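You operate a simulated robot arm through the tools that you are given. There is no shell and no other tool. Be economical: measure what you need, move in short steps, check, and stop when the job is done.

Carry out the task below with a simulated robot arm. There is one attempt and no reset: what you move stays moved.

## Task
Stack the box that says "bolts" from the top of the drum table on top of the box labelled "clips".
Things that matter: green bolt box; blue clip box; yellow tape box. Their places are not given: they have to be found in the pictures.

Only the result counts: the job must be done as asked and must still hold three seconds after the hand-in. Knocking over, shifting, dropping, spilling or breaking anything else fails it.

## Robot
A 7-joint arm with a two-finger parallel gripper, fixed in place. Base frame: the origin is at the foot of the arm, x ahead of it, y to its left, z up; the work surface is at about z = 800. Readings come in mm, rad, newtons and seconds.
With the tool pointing down near the work surface it reaches from about 300 to 700 mm from the base axis. Its first joint turns from -1.152 to 1.152 rad. Payload 1.57 kg.
Tool frame: the origin (TCP) lies between the finger pads and is the grasp point; the fingertips stand 30 mm ahead of it; z points along the fingers, y is the line along which they close. The gripper opens to 110 mm. The fingers are 24 mm wide and 12 mm thick; the gripper's body (48 by 112 mm) begins 78 mm behind the TCP.
Orientation is that of the tool frame in the base frame, as a unit quaternion [x, y, z, w]. With the fingers straight down and closing along the base's y, the tool's x points along the base's -x, its y along +y and its z along -z.

## Interface
- The arm moves only by the tool nudge_tool. Its argument "rows" is a list of rows, each a list of 5 numbers: the closure in counts, from 0 (fully open) to 255 (shut), then the shift along the tool's x, y, z in mm, then the turn about the tool's z in degrees. In form: [[fingers, dx, dy, dz, yaw], ...]. A call has 1 to 8 rows; each row is the pose to reach, as a shift and turn from the pose commanded when the call began, along the tool's axes at that moment. A row lasts 0.2 s, in which the tool goes at most 50 mm and 0.15 rad; a call with a longer step from one row to the next is refused whole, and so is a gripper value outside its range. A pose out of reach is approached as far as the arm can. The call stops where the force on the tool passes 40 N (or 10 N more than at its start, if that is more) or the arm is blocked; 0.2 s more then pass. The fingers move at their own pace (about 108 mm/s each) and stop on an object; they squeeze with about 43 N. The grip force told is the motor's: it shows also when the fingers shut on nothing. Time passes only in rows, and 0.2 s behind the last, so rows that repeat a pose let the fingers close. It gives the time, the measured TCP pose, the force on the tool (base axes), the opening and the grip force at its end, in the units of the frame above (readings bear some noise).
- Cameras (640 x 400 px; columns grow to the right, rows downward): "scene" is fixed at [170, -397.5, 1402.3]; the picture's right is [0.79, -0.61, 0.00], its down [-0.40, -0.52, -0.75] and it looks along [0.46, 0.59, -0.66] (base axes); focal length 231 px, centre (320, 200). "wrist" rides on the gripper at [-36, 0, -80] in the tool frame; the picture's right is [0.00, -1.00, 0.00], its down [0.97, 0.00, -0.24] and it looks along [0.24, 0.00, 0.97] (tool axes); focal length 218 px, centre (320, 200).
- snapshot(camera): a new picture of that camera. No time passes.
- measure_at(camera, pixels): for up to 12 pixels [column, row] of the newest picture of that camera ("zoom" is the newest enlarged one), the place [x, y, z] in the base frame of the surface seen there, good to about 2 mm, but the place of the scene camera against the robot may be out by one fixed shift of up to 18 mm in any direction. No time passes.
- enlarge(camera, box): a new picture of the part [left, top, right, bottom] of that camera's present view, enlarged. No time passes.
- close_job(): hands the job in; it is judged then, once.

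Keep the steps short. Do not move on a guess: measure, check each grasp and each placing, and mend mistakes. In all there are 60 turns and 22 pictures (those below and enlarged ones count). Leave the gripper open and the arm clear of the work at the hand-in unless told otherwise, and finish with a single line.

The tools are called after "Request:" as a command line: name --pt "numbers of a row" for each row, then --argument value for the rest, lists and objects as JSON in quotes. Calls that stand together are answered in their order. nudge_tool: Moves the arm, as the interface text tells. Its arguments: {"type":"object","properties":{"rows":{"type":"array","items":{"type":"array","items":{"type":"number"}}}},"required":["rows"]} The other tools are called the same way: snapshot (camera) takes a picture; measure_at (camera, pixels) gives the place of the surface under pixels of a picture; enlarge (camera, box) takes an enlarged picture of a part of a camera's view; close_job () hands the job in.

At the start:

```text
t: 0.0
ee_pos: [418.4, 11.0, 1230.9]
tcp_rot: [0.0, 1.0, 0.001, 0.0]
wrist_force: [-0.2, 0.1, 0.5]
grip_width: 110.1
gripper_force: 0.0
```

scene: 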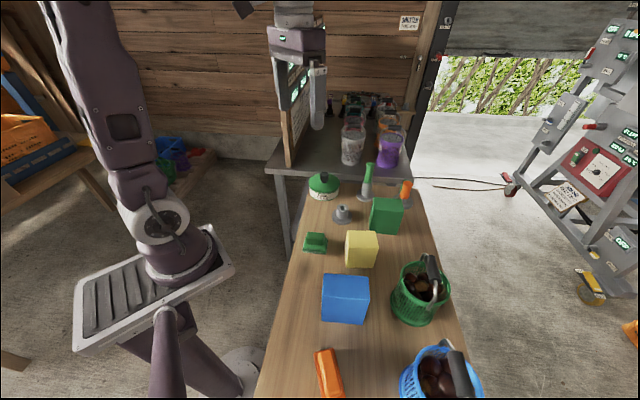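
wrist: 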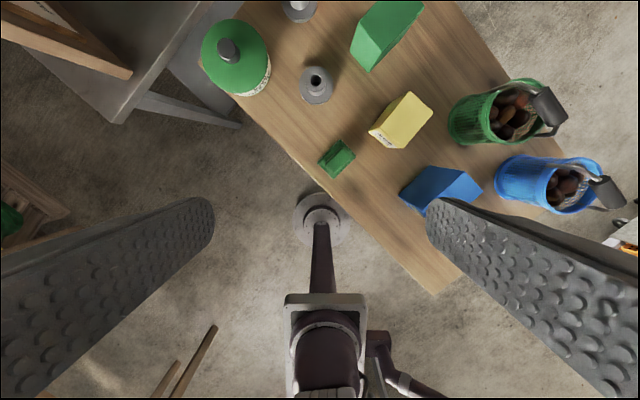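

I see green, yellow and blue boxes on the table, two of them green. I'll enlarge both views to read the labels.

Request:
enlarge --camera "scene" --box '[280, 150, 440, 350]'

Request:
enlarge --camera "wrist" --box '[300, 0, 500, 220]'

```text
2.00 times, centred on (360, 250) of scene
```

zoom: 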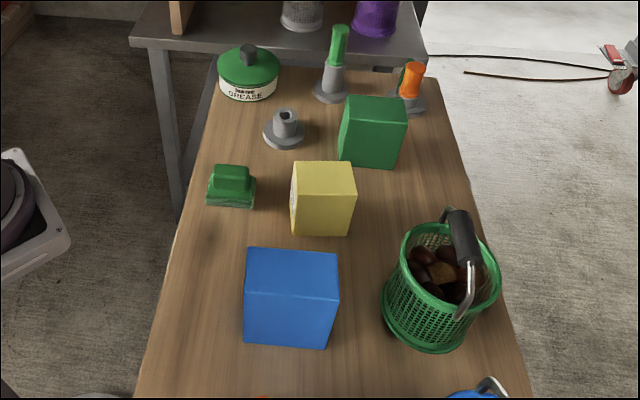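

```text
1.82 times, centred on (400, 110) of wrist
```

zoom: 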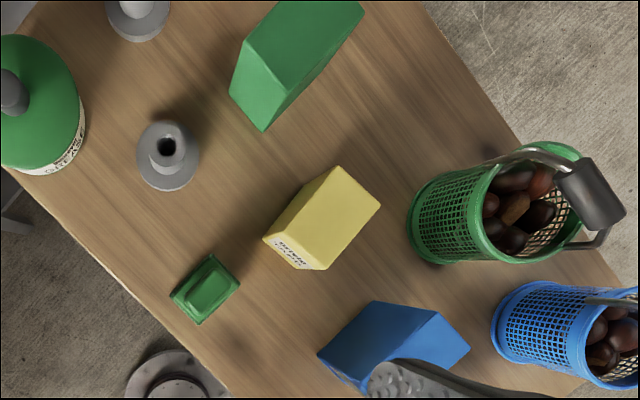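

The green box by the far edge, the yellow box and the blue box are clear. I'll measure the table and box tops in the wrist zoom.

Request:
measure_at --camera "zoom" --pixels '[[263, 127], [290, 80], [235, 92], [246, 50], [300, 60], [340, 20], [332, 172], [375, 206], [325, 265], [300, 220], [400, 310], [465, 350]]'

Request:
measure_at --camera "scene" --pixels '[[376, 200], [400, 201], [397, 218], [372, 216], [388, 207], [345, 283], [323, 277], [367, 279], [363, 298], [325, 293], [340, 350], [385, 225]]'

```text
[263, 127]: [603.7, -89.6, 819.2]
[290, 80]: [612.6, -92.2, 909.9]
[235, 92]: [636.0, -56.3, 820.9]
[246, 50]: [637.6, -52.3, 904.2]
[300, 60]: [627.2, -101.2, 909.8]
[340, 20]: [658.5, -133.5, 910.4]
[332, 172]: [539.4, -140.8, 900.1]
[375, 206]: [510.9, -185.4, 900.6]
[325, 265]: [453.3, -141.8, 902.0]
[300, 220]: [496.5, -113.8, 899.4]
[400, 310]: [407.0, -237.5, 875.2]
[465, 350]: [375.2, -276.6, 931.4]
```

```text
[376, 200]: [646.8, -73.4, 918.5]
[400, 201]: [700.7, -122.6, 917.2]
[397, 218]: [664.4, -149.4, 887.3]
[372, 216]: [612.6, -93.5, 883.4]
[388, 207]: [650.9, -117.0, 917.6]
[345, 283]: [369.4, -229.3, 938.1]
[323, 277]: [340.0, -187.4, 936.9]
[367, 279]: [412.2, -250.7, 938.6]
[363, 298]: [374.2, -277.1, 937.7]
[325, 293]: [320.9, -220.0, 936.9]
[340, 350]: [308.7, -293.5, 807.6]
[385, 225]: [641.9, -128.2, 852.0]
```

The green top is at about z=910, yellow 900 and blue 931. The green box is turned about 45°. I'll move above it for a closer look.

Request:
nudge_tool --pt "0 -30 -18 0 0" --pt "0 -65 -40 0 0" --pt "0 -100 -62 0 0" --pt "0 -135 -84 0 0" --pt "0 -165 -105 0 0" --pt "0 -180 -115 0 0" --pt "0 -180 -115 0 0"

Request:
snapshot --camera "wrist"

```text
t: 1.6
ee_pos: [572.3, -90.2, 1225.6]
tcp_rot: [0.0, 1.0, 0.0, 0.001]
wrist_force: [-0.6, 0.2, -0.4]
grip_width: 110.1
gripper_force: 0.1
out of reach, approached as far as the arm can: row 5, 6, 7
```

```text
17 pictures are left
```

wrist: 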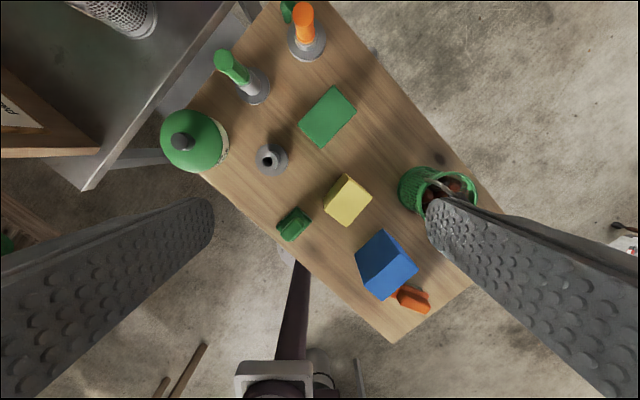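

The arm stopped at x=572, its reach limit at this height, but the view is good. I'll enlarge around the boxes.

Request:
enlarge --camera "wrist" --box '[240, 70, 400, 170]'

```text
4.00 times, centred on (320, 120) of wrist
```

zoom: 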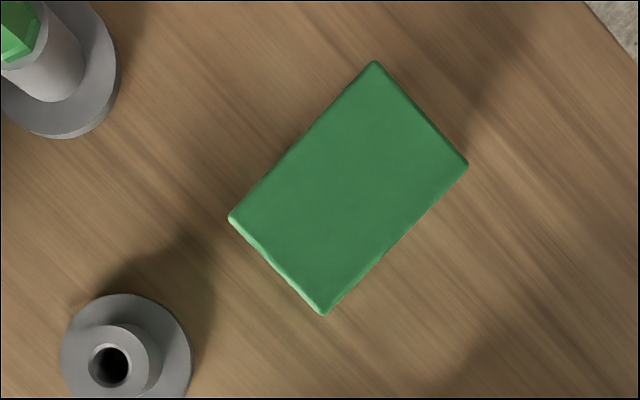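

The green top's corners are at zoom (373,65), (463,163), (322,310) and (233,218). I'll measure them, and the blue box corners in the wrist picture.

Request:
measure_at --camera "zoom" --pixels '[[373, 68], [462, 163], [322, 308], [236, 218], [348, 190], [300, 120], [420, 250], [70, 20]]'

Request:
measure_at --camera "wrist" --pixels '[[383, 232], [415, 265], [385, 293], [364, 263], [395, 262], [347, 176], [371, 196], [345, 223], [330, 201], [345, 120]]'

Request:
enlarge --camera "wrist" --box '[310, 210, 450, 310]'

```text
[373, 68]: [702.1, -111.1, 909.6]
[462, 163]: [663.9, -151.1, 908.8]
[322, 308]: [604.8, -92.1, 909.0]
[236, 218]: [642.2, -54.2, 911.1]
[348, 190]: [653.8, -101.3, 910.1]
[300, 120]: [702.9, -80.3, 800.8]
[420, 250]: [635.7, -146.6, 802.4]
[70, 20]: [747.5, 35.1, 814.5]
```

```text
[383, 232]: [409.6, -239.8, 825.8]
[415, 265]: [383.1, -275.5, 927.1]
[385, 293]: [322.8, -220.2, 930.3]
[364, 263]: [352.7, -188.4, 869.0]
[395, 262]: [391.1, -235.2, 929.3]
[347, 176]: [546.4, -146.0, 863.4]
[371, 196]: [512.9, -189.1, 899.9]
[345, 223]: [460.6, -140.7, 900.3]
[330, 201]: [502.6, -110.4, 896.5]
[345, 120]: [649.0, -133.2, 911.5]
```

```text
4.00 times, centred on (380, 260) of wrist
```

zoom: 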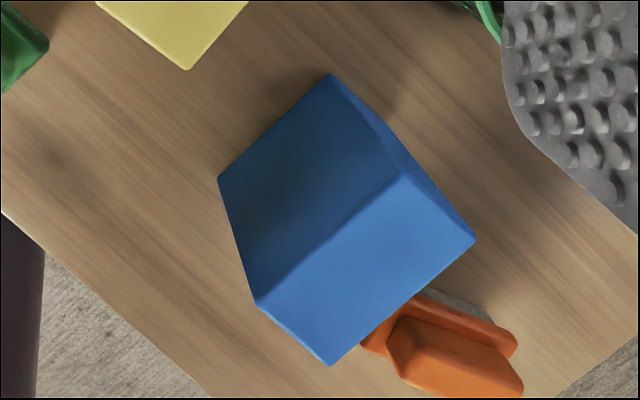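

The green top's centre is about (653,-102,910). It is about 85 mm long and 54 mm across, with the short side along about +45.6°. Now the blue top corners in the zoom: (402,178), (470,238), (328,360), (262,304).

Request:
measure_at --camera "zoom" --pixels '[[403, 182], [468, 238], [328, 358], [263, 306], [365, 270], [330, 245], [400, 295], [435, 210], [295, 330]]'

Request:
nudge_tool --pt "0 0 0 15 7.5" --pt "0 0 0 40 15" --pt "0 0 0 70 22.5" --pt "0 0 0 100 30" --pt "0 0 0 130 37" --pt "0 0 0 150 44.4" --pt "0 0 0 150 44.4"

```text
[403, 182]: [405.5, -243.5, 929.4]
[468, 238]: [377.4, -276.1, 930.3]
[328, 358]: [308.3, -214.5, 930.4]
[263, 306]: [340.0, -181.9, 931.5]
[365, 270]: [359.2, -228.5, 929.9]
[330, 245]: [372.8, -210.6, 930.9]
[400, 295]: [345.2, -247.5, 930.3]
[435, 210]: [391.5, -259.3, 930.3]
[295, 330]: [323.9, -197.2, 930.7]
```

```text
t: 3.2
ee_pos: [569.8, -90.3, 1075.0]
tcp_rot: [0.378, 0.926, 0.0, -0.001]
wrist_force: [0.6, -0.8, -0.2]
grip_width: 110.1
gripper_force: 0.1
```

The blue top's centre is about (358,-229,930), with its short side along about 47.5°. The tool yaw now matches the green box. Next I'll go over the green box with the tips 40 mm above its top.

Request:
nudge_tool --pt "0 0 0 30 0" --pt "0 -10 8 65 0" --pt "0 -30 22 90 0" --pt "0 -52 38 95 0" --pt "0 -68 50 95 0" --pt "0 -68 50 95 0"

Request:
snapshot --camera "wrist"

```text
t: 4.6
ee_pos: [653.8, -100.8, 981.4]
tcp_rot: [0.378, 0.926, 0.0, 0.001]
wrist_force: [-0.1, 0.1, -0.8]
grip_width: 110.0
gripper_force: 0.1
```

```text
14 pictures are left
```

wrist: 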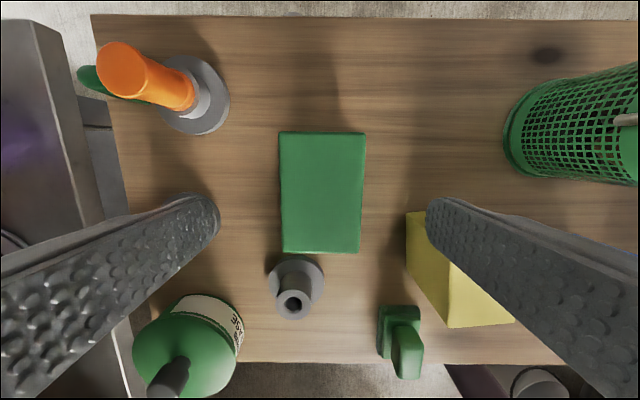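

The box sits centred between the fingers (columns 280–365) and the finger paths are clear. I'll descend 101 mm to z≈880.

Request:
nudge_tool --pt "0 0 0 25 0" --pt "0 0 0 55 0" --pt "0 0 0 80 0" --pt "0 0 0 95 0" --pt "0 0 0 101 0" --pt "0 0 0 101 0"

```text
t: 6.0
ee_pos: [654.4, -100.4, 879.7]
tcp_rot: [0.378, 0.926, 0.0, -0.001]
wrist_force: [-1.1, 0.8, 1.2]
grip_width: 109.8
gripper_force: 0.1
```

I'm at z=880 with no contact. I'll close the fingers in place.

Request:
nudge_tool --pt "120 0 0 0 0" --pt "200 0 0 0 0" --pt "255 0 0 0 0" --pt "255 0 0 0 0"

```text
t: 7.0
ee_pos: [653.8, -103.4, 879.5]
tcp_rot: [0.378, 0.926, 0.0, 0.001]
wrist_force: [-0.8, -1.8, -0.8]
grip_width: 59.7
gripper_force: 43.1
```

The fingers hold the box at 59.7 mm with 43 N. I'll lift slowly by 25 mm, then on to 160 mm.

Request:
nudge_tool --pt "255 0 0 -8 0" --pt "255 0 0 -25 0" --pt "255 0 0 -50 0" --pt "255 0 0 -80 0" --pt "255 0 0 -110 0" --pt "255 0 0 -140 0" --pt "255 0 0 -175 0" --pt "255 0 0 -175 0"

Request:
snapshot --camera "wrist"

```text
t: 8.8
ee_pos: [654.1, -101.4, 1055.7]
tcp_rot: [0.378, 0.926, 0.0, -0.001]
wrist_force: [-0.3, -0.3, -7.0]
grip_width: 59.7
gripper_force: 43.4
```

```text
13 pictures are left
```

wrist: 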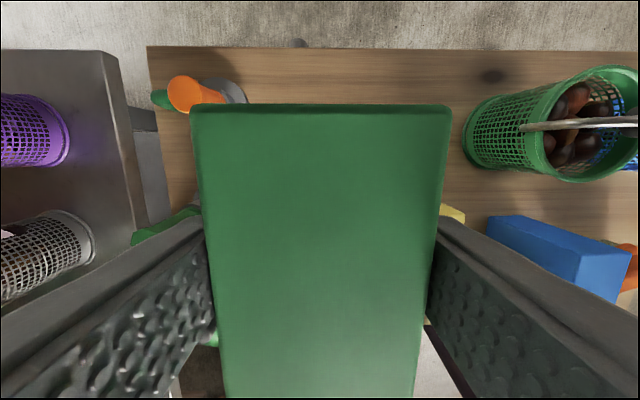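

The box is held securely; load is about 7 N and the bottom is at about z=976. To reach blue I need about +122 along tool x and -298 along tool y. I'll go x first, away from the basket, then y.

Request:
nudge_tool --pt "255 15 -8 -3 0" --pt "255 45 -25 -8 0" --pt "255 80 -45 -14 0" --pt "255 108 -75 -20 0" --pt "255 122 -110 -20 0" --pt "255 122 -145 -20 0" --pt "255 122 -170 -20 0" --pt "255 122 -175 -20 0"

```text
t: 10.6
ee_pos: [444.9, -141.9, 1074.7]
tcp_rot: [0.378, 0.926, 0.0, 0.0]
wrist_force: [-0.9, 0.0, -6.1]
grip_width: 59.4
gripper_force: 42.7
```

It moved cleanly. The remaining shift is about -123 along tool y, with a 1.9° turn to align with blue.

Request:
nudge_tool --pt "255 0 -20 0 0" --pt "255 0 -55 0 0" --pt "255 1 -90 0 -1" --pt "255 1 -113 0 -1.9" --pt "255 1 -123 0 -1.9" --pt "255 1 -123 0 -1.9" --pt "255 1 -123 0 -1.9"

Request:
snapshot --camera "scene"

Request:
snapshot --camera "wrist"

```text
t: 12.2
ee_pos: [357.7, -228.4, 1074.5]
tcp_rot: [0.363, 0.932, 0.0, 0.0]
wrist_force: [-1.1, -0.1, -5.6]
grip_width: 59.8
gripper_force: 42.5
```

```text
12 pictures are left
```

scene: 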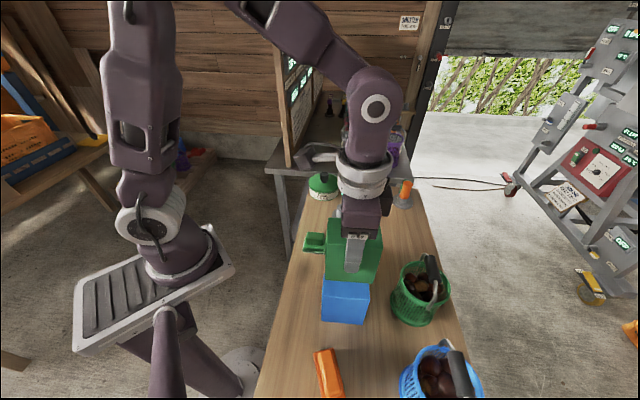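

```text
11 pictures are left
```

wrist: 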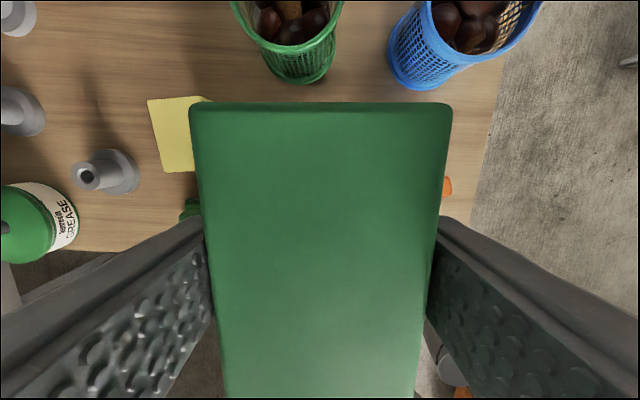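

It's positioned over blue and aligned. Contact should come at TCP z≈1009.5. I'll descend 60 mm, to about 5 mm above.

Request:
nudge_tool --pt "255 0 0 15 0" --pt "255 0 0 35 0" --pt "255 0 0 50 0" --pt "255 0 0 57 0" --pt "255 0 0 60 0" --pt "255 0 0 60 0"

Request:
enlarge --camera "scene" --box '[290, 200, 410, 340]'

```text
t: 13.6
ee_pos: [357.7, -229.5, 1015.6]
tcp_rot: [0.362, 0.932, 0.0, 0.0]
wrist_force: [0.1, -0.4, -5.7]
grip_width: 59.5
gripper_force: 43.1
```

```text
2.86 times, centred on (350, 270) of scene
```

zoom: 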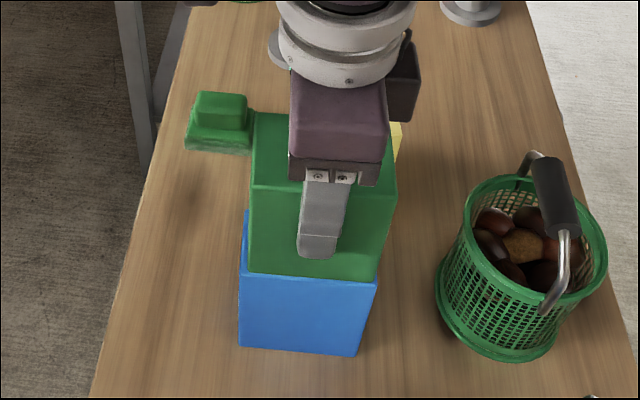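

About 5 mm of gap remains and the alignment looks good. I'll lower in small steps until contact.

Request:
nudge_tool --pt "255 0 0 2 0" --pt "255 0 0 3.5 0" --pt "255 0 0 4.5 0" --pt "255 0 0 5.5 0" --pt "255 0 0 5.5 0"

```text
t: 14.8
ee_pos: [358.7, -228.8, 1009.9]
tcp_rot: [0.362, 0.932, -0.001, 0.001]
wrist_force: [0.3, 3.0, 14.9]
grip_width: 59.6
gripper_force: 43.6
```

The force rose from -6 to +15 N at z=1009.9, so the box is on blue. I'll ease off 0.5 mm and open.

Request:
nudge_tool --pt "255 0 0 -0.5 0" --pt "255 0 0 -0.5 0" --pt "100 0 0 -0.5 0" --pt "60 0 0 -0.5 0" --pt "0 0 0 -0.5 0" --pt "0 0 0 -0.5 0"

Request:
snapshot --camera "wrist"

```text
t: 16.2
ee_pos: [358.3, -229.7, 1009.7]
tcp_rot: [0.363, 0.932, 0.0, 0.0]
wrist_force: [0.5, 0.1, 0.7]
grip_width: 110.3
gripper_force: 0.0
```

```text
9 pictures are left
```

wrist: 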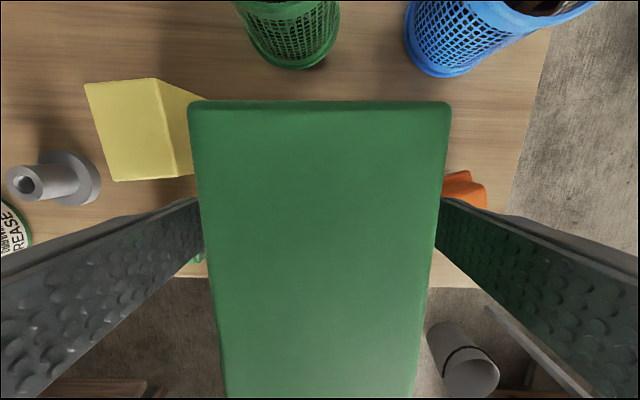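

The gripper is open and the box stands free and level. I'll retreat straight up 180 mm and check.

Request:
nudge_tool --pt "0 0 0 -12 0" --pt "0 0 0 -40 0" --pt "0 0 0 -75 0" --pt "0 0 0 -110 0" --pt "0 0 0 -145 0" --pt "0 0 0 -180 0" --pt "0 0 0 -180 0"

Request:
snapshot --camera "wrist"

Request:
enlarge --camera "scene" --box '[270, 170, 430, 350]'

```text
t: 17.8
ee_pos: [357.9, -229.6, 1190.6]
tcp_rot: [0.362, 0.932, 0.001, 0.0]
wrist_force: [0.1, 0.2, 0.1]
grip_width: 110.1
gripper_force: 0.1
```

```text
8 pictures are left
```

wrist: 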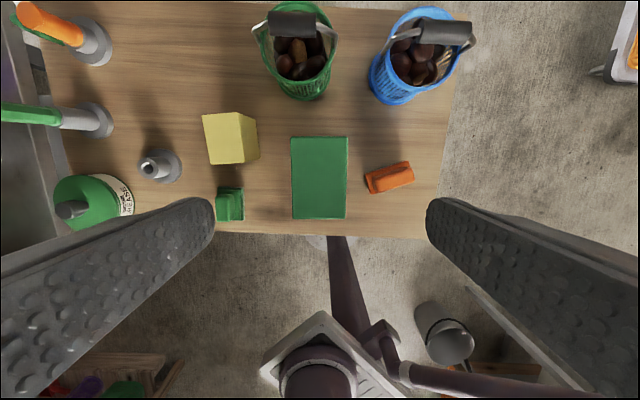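

```text
2.22 times, centred on (350, 260) of scene
```

zoom: 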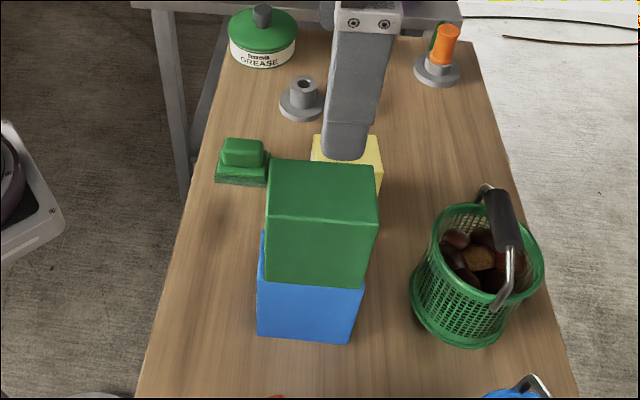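

The green box stands on the blue one and its neighbours look untouched. I'll check that its top is level and centred.

Request:
measure_at --camera "wrist" --pixels '[[294, 140], [345, 140], [344, 214], [295, 214], [320, 177]]'

```text
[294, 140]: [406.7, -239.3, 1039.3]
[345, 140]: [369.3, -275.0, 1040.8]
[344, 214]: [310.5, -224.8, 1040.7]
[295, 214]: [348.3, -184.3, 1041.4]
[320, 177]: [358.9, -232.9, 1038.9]
```

The top is level at z≈1040 and its centre (359,-231) lies over blue's centre (358,-229). The gripper is open and clear, so I'll hand in.

Request:
close_job

```text
The job is handed in.
```

The green bolt box now stands level and centred on top of the blue clip box, the gripper is open and clear, and the job is handed in; I identified both boxes by colour, because neither label was readable in the pictures.
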